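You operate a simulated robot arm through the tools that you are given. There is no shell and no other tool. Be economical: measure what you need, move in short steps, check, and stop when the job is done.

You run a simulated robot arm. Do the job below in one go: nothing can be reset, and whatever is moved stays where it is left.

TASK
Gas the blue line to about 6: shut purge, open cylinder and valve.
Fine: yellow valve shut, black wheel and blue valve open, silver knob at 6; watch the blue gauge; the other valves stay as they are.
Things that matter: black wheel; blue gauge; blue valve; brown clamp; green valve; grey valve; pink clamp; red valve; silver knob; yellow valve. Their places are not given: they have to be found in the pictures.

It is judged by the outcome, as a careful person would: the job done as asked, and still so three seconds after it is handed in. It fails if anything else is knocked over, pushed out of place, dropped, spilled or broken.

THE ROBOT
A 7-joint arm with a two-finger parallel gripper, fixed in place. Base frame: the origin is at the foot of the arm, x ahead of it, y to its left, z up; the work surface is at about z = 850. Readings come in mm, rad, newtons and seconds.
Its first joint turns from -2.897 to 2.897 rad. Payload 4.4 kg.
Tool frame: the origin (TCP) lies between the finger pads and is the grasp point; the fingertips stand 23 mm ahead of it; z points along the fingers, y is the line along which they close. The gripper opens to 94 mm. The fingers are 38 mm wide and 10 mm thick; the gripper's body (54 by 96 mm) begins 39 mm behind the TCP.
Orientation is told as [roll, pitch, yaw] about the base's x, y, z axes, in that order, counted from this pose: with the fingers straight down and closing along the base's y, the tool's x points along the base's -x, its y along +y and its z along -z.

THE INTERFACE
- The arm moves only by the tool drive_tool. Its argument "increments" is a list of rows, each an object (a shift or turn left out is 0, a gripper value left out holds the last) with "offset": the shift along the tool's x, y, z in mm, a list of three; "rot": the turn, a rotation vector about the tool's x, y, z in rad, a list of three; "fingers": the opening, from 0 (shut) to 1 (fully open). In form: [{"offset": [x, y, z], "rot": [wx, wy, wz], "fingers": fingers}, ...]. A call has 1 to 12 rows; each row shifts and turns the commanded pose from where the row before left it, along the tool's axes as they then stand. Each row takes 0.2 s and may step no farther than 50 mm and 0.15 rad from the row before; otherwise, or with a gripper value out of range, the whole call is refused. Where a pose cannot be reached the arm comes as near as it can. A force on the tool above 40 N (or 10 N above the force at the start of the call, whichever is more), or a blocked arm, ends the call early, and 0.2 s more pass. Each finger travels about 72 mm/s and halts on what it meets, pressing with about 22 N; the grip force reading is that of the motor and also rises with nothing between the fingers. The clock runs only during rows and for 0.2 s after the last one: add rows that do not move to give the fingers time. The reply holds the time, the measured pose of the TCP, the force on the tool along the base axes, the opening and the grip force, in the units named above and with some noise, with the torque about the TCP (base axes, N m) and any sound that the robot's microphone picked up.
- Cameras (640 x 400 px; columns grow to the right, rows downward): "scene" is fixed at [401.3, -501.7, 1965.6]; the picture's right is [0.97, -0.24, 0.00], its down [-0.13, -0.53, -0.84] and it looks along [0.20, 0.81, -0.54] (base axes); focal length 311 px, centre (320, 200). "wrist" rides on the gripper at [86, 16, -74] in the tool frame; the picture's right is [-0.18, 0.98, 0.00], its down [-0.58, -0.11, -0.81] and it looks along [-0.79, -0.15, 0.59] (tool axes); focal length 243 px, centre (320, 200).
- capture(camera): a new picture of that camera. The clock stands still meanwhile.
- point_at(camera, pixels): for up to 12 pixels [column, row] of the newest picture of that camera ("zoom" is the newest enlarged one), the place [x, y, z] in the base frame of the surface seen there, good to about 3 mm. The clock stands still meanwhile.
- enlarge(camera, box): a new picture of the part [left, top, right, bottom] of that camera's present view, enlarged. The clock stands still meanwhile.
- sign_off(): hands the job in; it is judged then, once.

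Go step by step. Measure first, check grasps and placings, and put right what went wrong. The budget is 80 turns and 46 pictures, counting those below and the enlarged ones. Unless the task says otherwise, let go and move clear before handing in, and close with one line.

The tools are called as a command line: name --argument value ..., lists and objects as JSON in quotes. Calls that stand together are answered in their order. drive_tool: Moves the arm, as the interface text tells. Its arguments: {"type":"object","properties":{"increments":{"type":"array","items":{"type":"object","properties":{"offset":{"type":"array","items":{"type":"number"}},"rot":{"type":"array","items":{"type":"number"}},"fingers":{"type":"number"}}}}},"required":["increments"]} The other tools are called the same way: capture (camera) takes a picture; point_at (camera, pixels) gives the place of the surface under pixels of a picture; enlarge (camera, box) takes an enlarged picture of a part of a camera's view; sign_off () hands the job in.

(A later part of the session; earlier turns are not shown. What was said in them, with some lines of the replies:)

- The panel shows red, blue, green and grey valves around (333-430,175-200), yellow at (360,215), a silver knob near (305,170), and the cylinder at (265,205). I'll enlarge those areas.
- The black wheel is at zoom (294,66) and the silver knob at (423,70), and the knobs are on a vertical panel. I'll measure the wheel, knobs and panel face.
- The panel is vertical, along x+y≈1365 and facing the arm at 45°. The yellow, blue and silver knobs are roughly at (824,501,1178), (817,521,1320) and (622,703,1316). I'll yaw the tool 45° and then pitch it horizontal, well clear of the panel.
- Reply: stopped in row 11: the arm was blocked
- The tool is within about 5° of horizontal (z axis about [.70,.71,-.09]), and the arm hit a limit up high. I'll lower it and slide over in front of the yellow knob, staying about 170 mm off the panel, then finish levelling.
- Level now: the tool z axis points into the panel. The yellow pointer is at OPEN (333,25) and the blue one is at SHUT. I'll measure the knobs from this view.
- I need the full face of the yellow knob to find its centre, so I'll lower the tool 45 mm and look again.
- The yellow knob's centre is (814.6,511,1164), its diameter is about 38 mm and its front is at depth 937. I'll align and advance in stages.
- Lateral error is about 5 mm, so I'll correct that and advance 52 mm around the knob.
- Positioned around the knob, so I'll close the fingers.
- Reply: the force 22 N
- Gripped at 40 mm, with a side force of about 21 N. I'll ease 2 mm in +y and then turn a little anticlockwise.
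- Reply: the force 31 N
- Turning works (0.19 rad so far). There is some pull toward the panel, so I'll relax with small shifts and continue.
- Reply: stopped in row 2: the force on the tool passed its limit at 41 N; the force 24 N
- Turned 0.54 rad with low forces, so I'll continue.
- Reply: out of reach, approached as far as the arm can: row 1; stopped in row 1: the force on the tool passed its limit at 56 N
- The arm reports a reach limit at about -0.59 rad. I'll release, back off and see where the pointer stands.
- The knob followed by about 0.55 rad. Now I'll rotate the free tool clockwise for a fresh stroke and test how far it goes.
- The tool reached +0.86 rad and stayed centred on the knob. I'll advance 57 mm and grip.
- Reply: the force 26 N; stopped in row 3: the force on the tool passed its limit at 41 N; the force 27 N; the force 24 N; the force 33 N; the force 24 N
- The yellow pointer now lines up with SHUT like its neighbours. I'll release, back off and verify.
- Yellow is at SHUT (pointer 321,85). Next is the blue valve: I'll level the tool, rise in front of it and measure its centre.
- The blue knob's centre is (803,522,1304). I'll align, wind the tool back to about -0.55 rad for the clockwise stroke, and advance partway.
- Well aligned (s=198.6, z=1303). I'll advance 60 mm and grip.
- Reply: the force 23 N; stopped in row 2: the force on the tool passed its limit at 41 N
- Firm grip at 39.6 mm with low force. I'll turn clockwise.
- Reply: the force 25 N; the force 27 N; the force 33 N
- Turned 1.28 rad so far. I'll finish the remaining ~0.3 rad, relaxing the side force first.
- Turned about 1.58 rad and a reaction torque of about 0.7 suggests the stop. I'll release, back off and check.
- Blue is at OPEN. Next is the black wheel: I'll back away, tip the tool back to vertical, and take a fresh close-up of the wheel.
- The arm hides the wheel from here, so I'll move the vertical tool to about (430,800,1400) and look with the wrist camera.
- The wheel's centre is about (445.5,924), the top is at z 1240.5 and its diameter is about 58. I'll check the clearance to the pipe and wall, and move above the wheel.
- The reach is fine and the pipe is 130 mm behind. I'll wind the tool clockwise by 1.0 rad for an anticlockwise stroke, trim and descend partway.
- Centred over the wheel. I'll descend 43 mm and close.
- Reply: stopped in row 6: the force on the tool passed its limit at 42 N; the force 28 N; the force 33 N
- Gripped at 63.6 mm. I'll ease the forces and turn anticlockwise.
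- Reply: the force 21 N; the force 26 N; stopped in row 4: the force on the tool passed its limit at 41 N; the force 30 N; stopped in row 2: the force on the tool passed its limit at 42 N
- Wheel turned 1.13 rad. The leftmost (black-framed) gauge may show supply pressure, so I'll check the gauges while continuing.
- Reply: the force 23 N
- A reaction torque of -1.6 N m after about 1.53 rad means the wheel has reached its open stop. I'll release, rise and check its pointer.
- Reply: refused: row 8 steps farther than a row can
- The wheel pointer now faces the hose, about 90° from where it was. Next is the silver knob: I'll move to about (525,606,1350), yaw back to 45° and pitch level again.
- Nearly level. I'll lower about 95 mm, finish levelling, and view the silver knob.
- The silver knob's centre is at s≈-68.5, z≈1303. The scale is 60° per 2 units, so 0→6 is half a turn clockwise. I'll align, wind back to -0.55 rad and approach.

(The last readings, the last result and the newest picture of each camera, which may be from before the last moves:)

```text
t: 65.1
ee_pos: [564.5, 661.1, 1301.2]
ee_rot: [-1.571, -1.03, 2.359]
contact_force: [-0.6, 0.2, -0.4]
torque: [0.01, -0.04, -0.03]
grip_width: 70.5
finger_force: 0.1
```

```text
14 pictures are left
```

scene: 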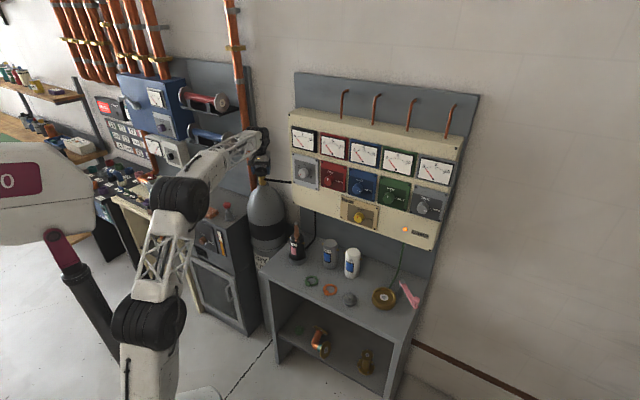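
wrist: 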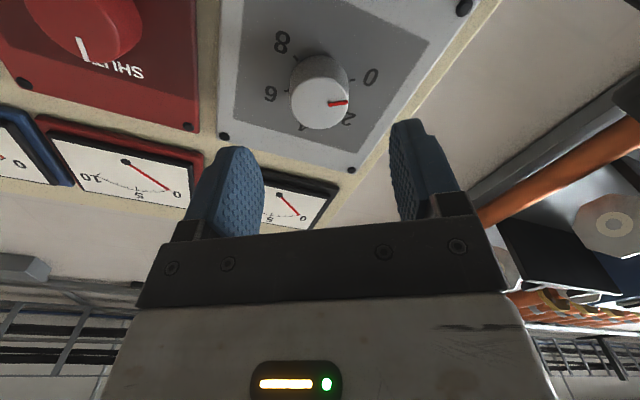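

drive_tool --increments '[{"offset": [0, 0, 20]}, {"offset": [0, 0, 20]}, {"offset": [0, 0, 22]}, {}, {"fingers": 0.35}, {}, {}, {}]'

```text
t: 66.9
ee_pos: [606.6, 704.2, 1302.4]
ee_rot: [-1.572, -1.032, 2.359]
contact_force: [16.0, 10.1, 4.7]
torque: [0.04, 0.07, -0.22]
grip_width: 39.2
finger_force: 45.2
```

Gripped cleanly at 39.2 mm. I'll turn clockwise.

drive_tool --increments '[{"offset": [0, 0, 0.3], "rot": [0, 0, 0.08]}, {"rot": [0, 0, 0.08]}, {"rot": [0, 0, 0.08]}, {"rot": [0, 0, 0.08]}]'

drive_tool --increments '[{"rot": [0, 0, 0.08]}, {"rot": [0, 0, 0.08]}, {"rot": [0, 0, 0.08]}, {"rot": [0, 0, 0.08]}]'

drive_tool --increments '[{"rot": [0, 0, 0.08]}, {"rot": [0, 0, 0.08]}, {"rot": [0, 0, 0.08]}, {"rot": [0, 0, 0.08]}]'

```text
t: 67.9
ee_pos: [606.7, 703.9, 1302.3]
ee_rot: [-1.575, -1.351, 2.364]
contact_force: [-34.9, -12.3, 2.6]
torque: [0.21, -0.25, 0.55]
grip_width: 39.1
finger_force: 45.0
```

```text
t: 68.5
ee_pos: [606.6, 704.7, 1300.9]
ee_rot: [-1.576, -1.492, 2.364]
contact_force: [-24.7, -16.1, -1.0]
torque: [0.12, -0.17, 0.13]
grip_width: 39.3
finger_force: 44.9
stopped in row 2: the force on the tool passed its limit at 49 N (the readings are from after the stop); the commanded pose is now the measured one
```

```text
t: 69.6
ee_pos: [604.9, 705.1, 1301.8]
ee_rot: [1.57, -1.332, -0.781]
contact_force: [-3.6, 12.2, 1.1]
torque: [0.11, -0.2, 0.31]
grip_width: 39.4
finger_force: 45.7
stopped in row 4: the force on the tool passed its limit at 42 N (the readings are from after the stop); the commanded pose is now the measured one
```

drive_tool --increments '[{"rot": [0, 0, 0.08]}, {"rot": [0, 0, 0.08]}, {"rot": [0, 0, 0.08]}, {"rot": [0, 0, 0.08]}]'

drive_tool --increments '[{"rot": [0, 0, 0.08]}, {"rot": [0, 0, 0.08]}, {"rot": [0, 0, 0.08]}, {"rot": [0, 0, 0.08]}]'

drive_tool --increments '[{"rot": [0, 0, 0.08]}, {"rot": [0, 0, 0.08]}, {"rot": [0, 0, 0.08]}, {"rot": [0, 0, 0.08]}]'

```text
t: 70.6
ee_pos: [605.5, 706.7, 1302.7]
ee_rot: [1.572, -1.01, -0.78]
contact_force: [1.2, 37.8, 7.6]
torque: [-0.09, -0.07, 0.55]
grip_width: 39.1
finger_force: 45.1
```

```text
t: 71.6
ee_pos: [604.8, 712.5, 1304.5]
ee_rot: [1.545, -0.716, -0.774]
contact_force: [20.8, -11.5, -18.9]
torque: [-0.06, 0.29, -0.51]
grip_width: 45.8
finger_force: 15.2
out of reach, approached as far as the arm can: row 2, 3, 4
stopped in row 4: the force on the tool passed its limit at 53 N (the readings are from after the stop); the commanded pose is now the measured one
```

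```text
t: 72.1
ee_pos: [605.2, 714.7, 1302.9]
ee_rot: [1.532, -0.615, -0.772]
contact_force: [16.9, -7.3, -18.5]
torque: [-0.11, 0.28, -0.3]
grip_width: 43.6
finger_force: 12.4
out of reach, approached as far as the arm can: row 2
stopped in row 2: the force on the tool passed its limit at 45 N (the readings are from after the stop); the commanded pose is now the measured one
```

A reach limit again near φ≈+0.9, and the pose drifted. I'll release, back off and look.

drive_tool --increments '[{"fingers": 0.75}, {}, {}, {"offset": [0, 0, -30]}, {"offset": [0, 0, -35]}, {}]'

capture --camera "wrist"

enlarge --camera "scene" --box '[280, 120, 440, 220]'

```text
t: 73.5
ee_pos: [555.7, 668.7, 1308.3]
ee_rot: [1.528, -0.617, -0.773]
contact_force: [-0.6, -0.4, 0.2]
torque: [-0.01, -0.01, -0.01]
grip_width: 70.9
finger_force: 0.0
```

```text
13 pictures are left
```

wrist: 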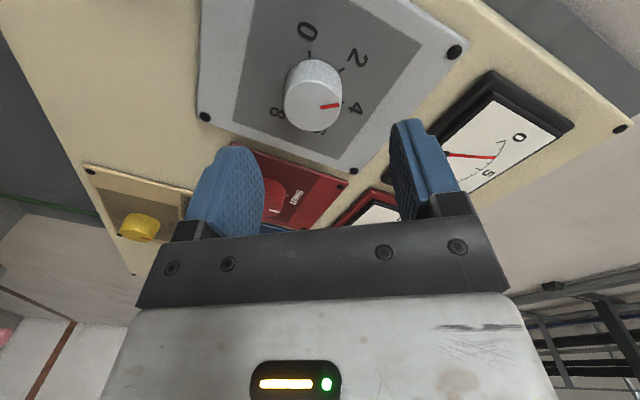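

```text
4.00 times, centred on (360, 170) of scene
```

zoom: 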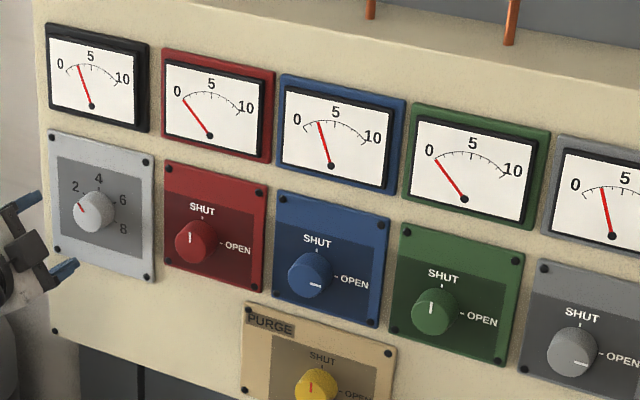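

The blue gauge reads about 3, so the gas path works and the knob is near 2.8. I'll recentre, wind back and take another stroke.

drive_tool --increments '[{"offset": [-6, -11.6, 0]}, {"rot": [0, 0, -0.145]}, {"rot": [0, 0, -0.145]}, {"rot": [0, 0, -0.145]}, {"rot": [0, 0, -0.145]}, {"rot": [0, 0, -0.145]}, {"rot": [0, 0, -0.145]}, {"rot": [0, 0, -0.145]}, {"rot": [0, 0, -0.145]}, {"rot": [0, 0, -0.145]}, {"rot": [0, 0, -0.145]}, {}]'

drive_tool --increments '[{"rot": [0, 0, -0.1]}, {"rot": [0, 0, -0.1]}, {}]'

```text
t: 76.1
ee_pos: [563.2, 663.9, 1310.8]
ee_rot: [-1.51, -1.076, 2.294]
contact_force: [0.5, 0.2, -0.1]
torque: [-0.02, 0.0, 0.02]
grip_width: 70.6
finger_force: 0.1
out of reach, approached as far as the arm can: row 1
```

```text
t: 76.9
ee_pos: [563.5, 662.3, 1310.2]
ee_rot: [-1.526, -0.876, 2.31]
contact_force: [-0.1, 0.9, 0.1]
torque: [-0.02, 0.04, 0.0]
grip_width: 70.4
finger_force: 0.1
```

drive_tool --increments '[{"offset": [7.1, 4.3, 0], "rot": [0.01, -0.029, 0]}, {"offset": [0, 0, 20]}, {"offset": [0, 0, 20]}, {}]'

```text
t: 77.9
ee_pos: [591.8, 687.4, 1304.0]
ee_rot: [-1.57, -0.876, 2.355]
contact_force: [-0.8, -0.7, 0.2]
torque: [-0.01, 0.04, 0.01]
grip_width: 70.6
finger_force: 0.0
```

drive_tool --increments '[{"offset": [0.5, 1.7, 13]}, {"offset": [0, 0, 12]}, {}, {"fingers": 0.35}, {}, {}, {}]'

```text
t: 79.5
ee_pos: [608.5, 707.7, 1303.1]
ee_rot: [-1.573, -0.879, 2.358]
contact_force: [13.6, -14.5, 17.3]
torque: [0.13, -0.05, -0.68]
grip_width: 44.1
finger_force: 12.5
```

drive_tool --increments '[{"offset": [0, -1.5, 0], "fingers": 0.25}, {}, {}]'

```text
t: 80.3
ee_pos: [610.2, 706.9, 1302.3]
ee_rot: [-1.573, -0.879, 2.358]
contact_force: [8.6, -14.6, 15.9]
torque: [0.32, -0.21, -0.32]
grip_width: 40.5
finger_force: 44.8
```

Gripped. I'll turn clockwise in small batches.

drive_tool --increments '[{"offset": [0, -0.7, 0], "rot": [0, 0, 0.08]}, {"rot": [0, 0, 0.08]}, {"rot": [0, 0, 0.08]}, {"rot": [0, 0, 0.08]}]'

drive_tool --increments '[{"rot": [0, 0, 0.08]}, {"rot": [0, 0, 0.08]}, {"rot": [0, 0, 0.08]}, {"rot": [0, 0, 0.08]}]'

drive_tool --increments '[{"rot": [0, 0, 0.08]}, {"rot": [0, 0, 0.08]}, {"rot": [0, 0, 0.08]}, {"rot": [0, 0, 0.08]}]'

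```text
t: 81.5
ee_pos: [610.1, 707.3, 1301.6]
ee_rot: [-1.569, -1.199, 2.357]
contact_force: [-16.1, -21.9, -1.5]
torque: [0.09, -0.06, -0.15]
grip_width: 40.7
finger_force: 44.9
stopped in row 4: the force on the tool passed its limit at 40 N (the readings are from after the stop); the commanded pose is now the measured one
```

```text
t: 81.9
ee_pos: [609.3, 706.3, 1301.2]
ee_rot: [-1.571, -1.265, 2.359]
contact_force: [-14.7, -20.0, -1.0]
torque: [0.03, -0.05, -0.05]
grip_width: 40.2
finger_force: 45.3
stopped in row 2: the force on the tool passed its limit at 40 N (the readings are from after the stop); the commanded pose is now the measured one
```

```text
t: 82.7
ee_pos: [608.8, 707.1, 1302.9]
ee_rot: [-1.564, -1.486, 2.351]
contact_force: [-16.0, -15.2, -0.1]
torque: [0.11, -0.04, 0.01]
grip_width: 40.5
finger_force: 45.1
stopped in row 3: the force on the tool passed its limit at 40 N (the readings are from after the stop); the commanded pose is now the measured one
```

drive_tool --increments '[{"offset": [0, 0, -0.6], "rot": [0, 0, 0.08]}, {"rot": [0, 0, 0.08]}, {"rot": [0, 0, 0.08]}, {"rot": [0, 0, 0.08]}]'

drive_tool --increments '[{"rot": [0, 0, 0.08]}, {"rot": [0, 0, 0.08]}, {"rot": [0, 0, 0.08]}, {"rot": [0, 0, 0.08]}]'

enlarge --camera "scene" --box '[280, 120, 440, 220]'

```text
t: 83.7
ee_pos: [607.9, 708.3, 1302.5]
ee_rot: [1.567, -1.339, -0.778]
contact_force: [-6.6, 14.5, 3.4]
torque: [0.05, -0.14, 0.39]
grip_width: 40.1
finger_force: 44.6
```

```text
t: 84.3
ee_pos: [607.0, 708.7, 1303.5]
ee_rot: [1.568, -1.184, -0.78]
contact_force: [4.9, 18.8, 4.1]
torque: [0.11, -0.16, 0.23]
grip_width: 40.6
finger_force: 45.4
stopped in row 3: the force on the tool passed its limit at 42 N (the readings are from after the stop); the commanded pose is now the measured one
```

```text
4.00 times, centred on (360, 170) of scene
```

zoom: 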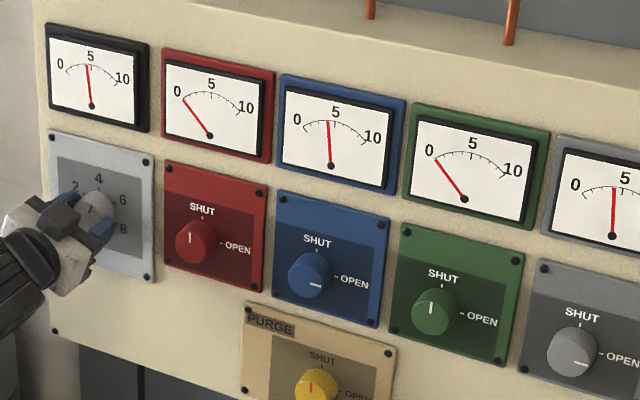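

The gauge reads about 4.5. I'll continue a little to about φ=0.65, then regrip for the rest.

drive_tool --increments '[{"offset": [0, 0.5, 0], "rot": [0, 0, 0.08]}, {"rot": [0, 0, 0.08]}, {"rot": [0, 0, 0.08]}]'

drive_tool --increments '[{"fingers": 0.75}, {}, {}, {"offset": [0, 0, -30]}, {"offset": [0, 0, -30]}, {"rot": [0, 0, -0.14]}, {"rot": [0, 0, -0.14]}, {"rot": [0, 0, -0.14]}, {"rot": [0, 0, -0.14]}, {"rot": [0, 0, -0.14]}, {"rot": [0, 0, -0.14]}, {"rot": [0, 0, -0.14]}]'

enlarge --camera "scene" --box '[285, 125, 385, 195]'

```text
t: 85.1
ee_pos: [606.7, 707.7, 1301.7]
ee_rot: [1.571, -0.942, -0.781]
contact_force: [10.7, 28.4, 9.7]
torque: [0.05, -0.15, 0.19]
grip_width: 40.3
finger_force: 44.4
```

```text
t: 87.7
ee_pos: [566.5, 665.8, 1302.5]
ee_rot: [-1.568, -1.217, 2.358]
contact_force: [0.0, 0.1, 0.6]
torque: [0.0, -0.02, 0.02]
grip_width: 70.6
finger_force: 0.1
```

```text
5.71 times, centred on (335, 160) of scene
```

zoom: 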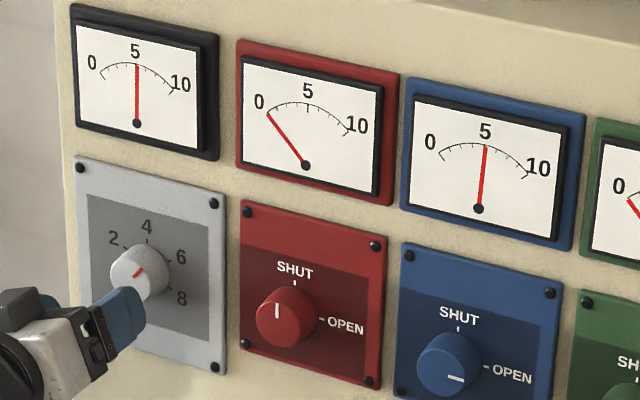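

The blue gauge reads about 5, so about 0.53 rad more is needed. I'll advance and regrip.

drive_tool --increments '[{"offset": [0, 0, 20]}, {"offset": [0, 0, 20]}, {"offset": [0, 0, 17]}, {}, {"fingers": 0.35}, {}, {}, {}]'

```text
t: 89.5
ee_pos: [607.4, 705.4, 1302.1]
ee_rot: [-1.573, -1.223, 2.357]
contact_force: [16.8, 4.4, 4.5]
torque: [0.12, -0.08, -0.27]
grip_width: 40.0
finger_force: 44.7
```

drive_tool --increments '[{"rot": [0, 0, 0.075]}, {"rot": [0, 0, 0.075]}, {"rot": [0, 0, 0.075]}]'

drive_tool --increments '[{"offset": [0, 0, -0.2], "rot": [0, 0, 0.075]}, {"rot": [0, 0, 0.075]}, {"rot": [0, 0, 0.075]}, {}]'

enlarge --camera "scene" --box '[285, 125, 385, 195]'

```text
t: 90.3
ee_pos: [605.9, 703.8, 1301.1]
ee_rot: [-1.558, -1.445, 2.346]
contact_force: [10.5, -28.8, -7.3]
torque: [0.17, -0.02, -0.72]
grip_width: 40.0
finger_force: 45.0
```

```text
t: 91.3
ee_pos: [606.5, 706.5, 1302.4]
ee_rot: [1.548, -1.471, -0.761]
contact_force: [15.6, -14.1, -13.5]
torque: [-0.07, 0.13, -0.49]
grip_width: 39.4
finger_force: 45.2
```

```text
5.71 times, centred on (335, 160) of scene
```

zoom: 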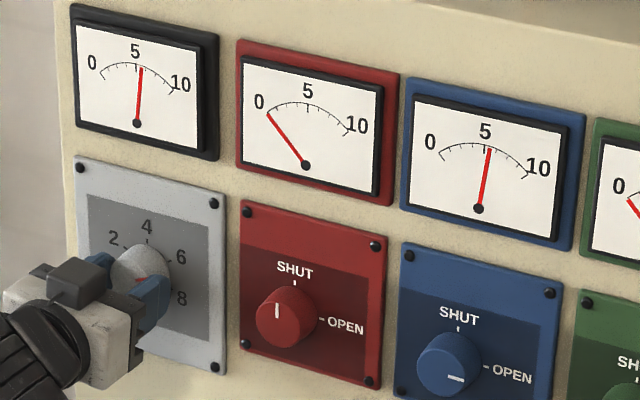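

The needle moved less than expected, either from slip or gauge lag. I'll wait briefly and look closely.

drive_tool --increments '[{}, {}, {}, {}, {}]'

enlarge --camera "scene" --box '[345, 135, 385, 170]'

```text
t: 92.5
ee_pos: [606.3, 705.1, 1301.0]
ee_rot: [1.551, -1.473, -0.763]
contact_force: [9.7, -13.4, -22.9]
torque: [-0.11, 0.16, -0.47]
grip_width: 39.7
finger_force: 44.9
```

```text
11.43 times, centred on (365, 152) of scene
```

zoom: 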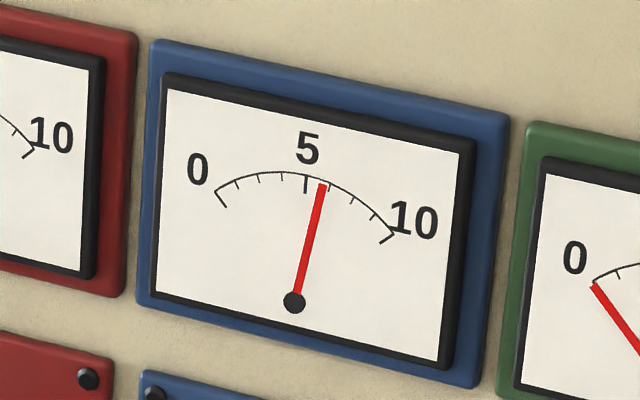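

The needle sits at about 5.9 (ticks are 1.25 apart). I'll nudge 0.06 rad more, then release and recheck.

drive_tool --increments '[{"rot": [0, 0, 0.06]}, {}, {"fingers": 0.75}, {}, {}, {"offset": [0, 0, -30]}, {"offset": [0, 0, -40]}, {"offset": [0, 0, -40]}, {"offset": [0, 40, -20]}, {}]'

enlarge --camera "scene" --box '[345, 135, 385, 170]'

enlarge --camera "scene" --box '[280, 120, 460, 245]'

```text
t: 94.7
ee_pos: [485.1, 642.8, 1307.5]
ee_rot: [1.565, -1.411, -0.777]
contact_force: [-0.3, -0.1, 1.3]
torque: [-0.01, 0.03, 0.02]
grip_width: 70.4
finger_force: 0.0
```

```text
11.43 times, centred on (365, 152) of scene
```

zoom: 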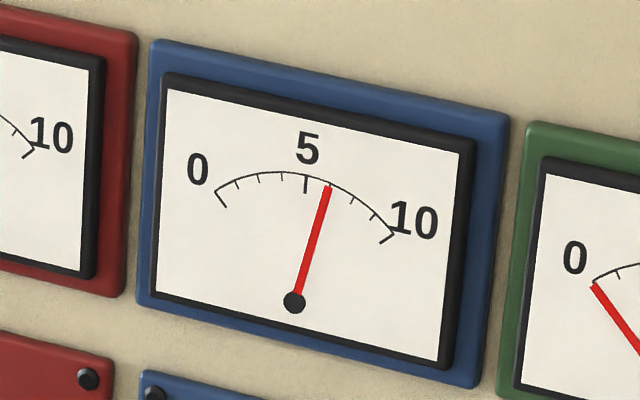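

```text
3.20 times, centred on (370, 182) of scene
```

zoom: 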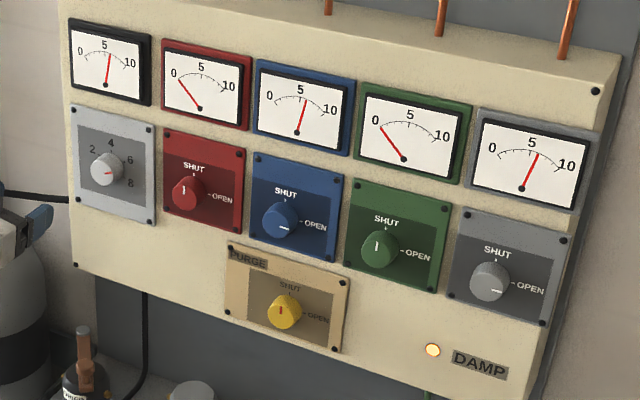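

The blue gauge now reads about 6.15. Yellow is at SHUT, blue is at OPEN, and red, green and grey are unchanged. I'll back the arm further away, wait, and confirm the reading is steady.

drive_tool --increments '[{"offset": [0, 0, -40]}, {"offset": [0, 0, -40]}, {}, {}, {}, {}, {}, {}, {}, {}]'

enlarge --camera "scene" --box '[285, 125, 385, 195]'

capture --camera "scene"

```text
t: 96.9
ee_pos: [427.3, 587.0, 1308.4]
ee_rot: [1.567, -1.413, -0.777]
contact_force: [0.4, 0.5, -1.2]
torque: [-0.01, 0.01, 0.0]
grip_width: 70.6
finger_force: 0.1
```

```text
5.71 times, centred on (335, 160) of scene
```

zoom: 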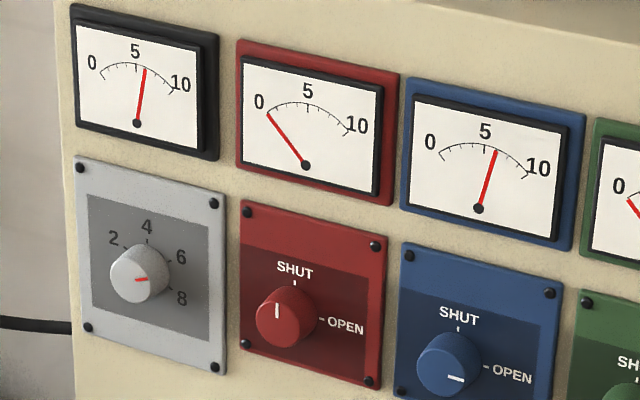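

```text
4 pictures are left
```

scene: 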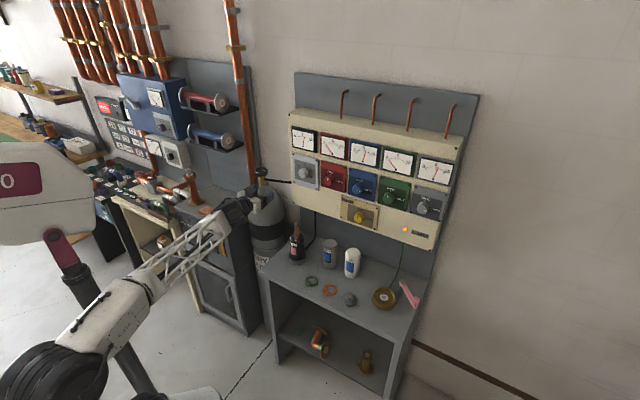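

The needle may have crept slightly, so one more precise reading before handing in.

enlarge --camera "scene" --box '[345, 135, 385, 170]'

```text
11.43 times, centred on (365, 152) of scene
```

zoom: 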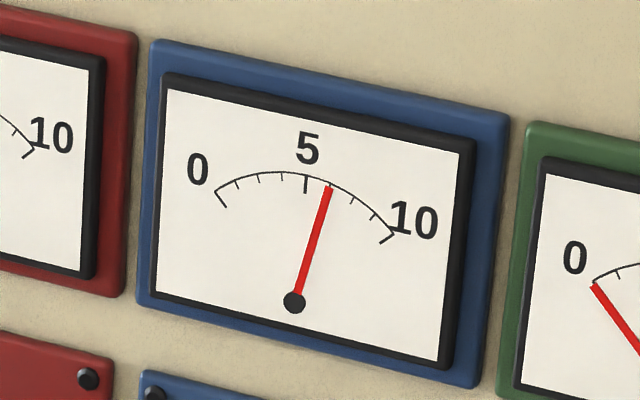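

The needle is steady at about 6.2, all valves are as asked, and the arm is clear. I'm handing in.

sign_off

```text
The job is handed in.
```

The blue line is gassed and holding steady at about 6.2 on the blue gauge: yellow valve shut, black wheel and blue valve open, silver knob at about 6. The red, green and grey valves are unchanged, and because grey was already open its gauge rose too; the DAMP lamp has been lit since the start.
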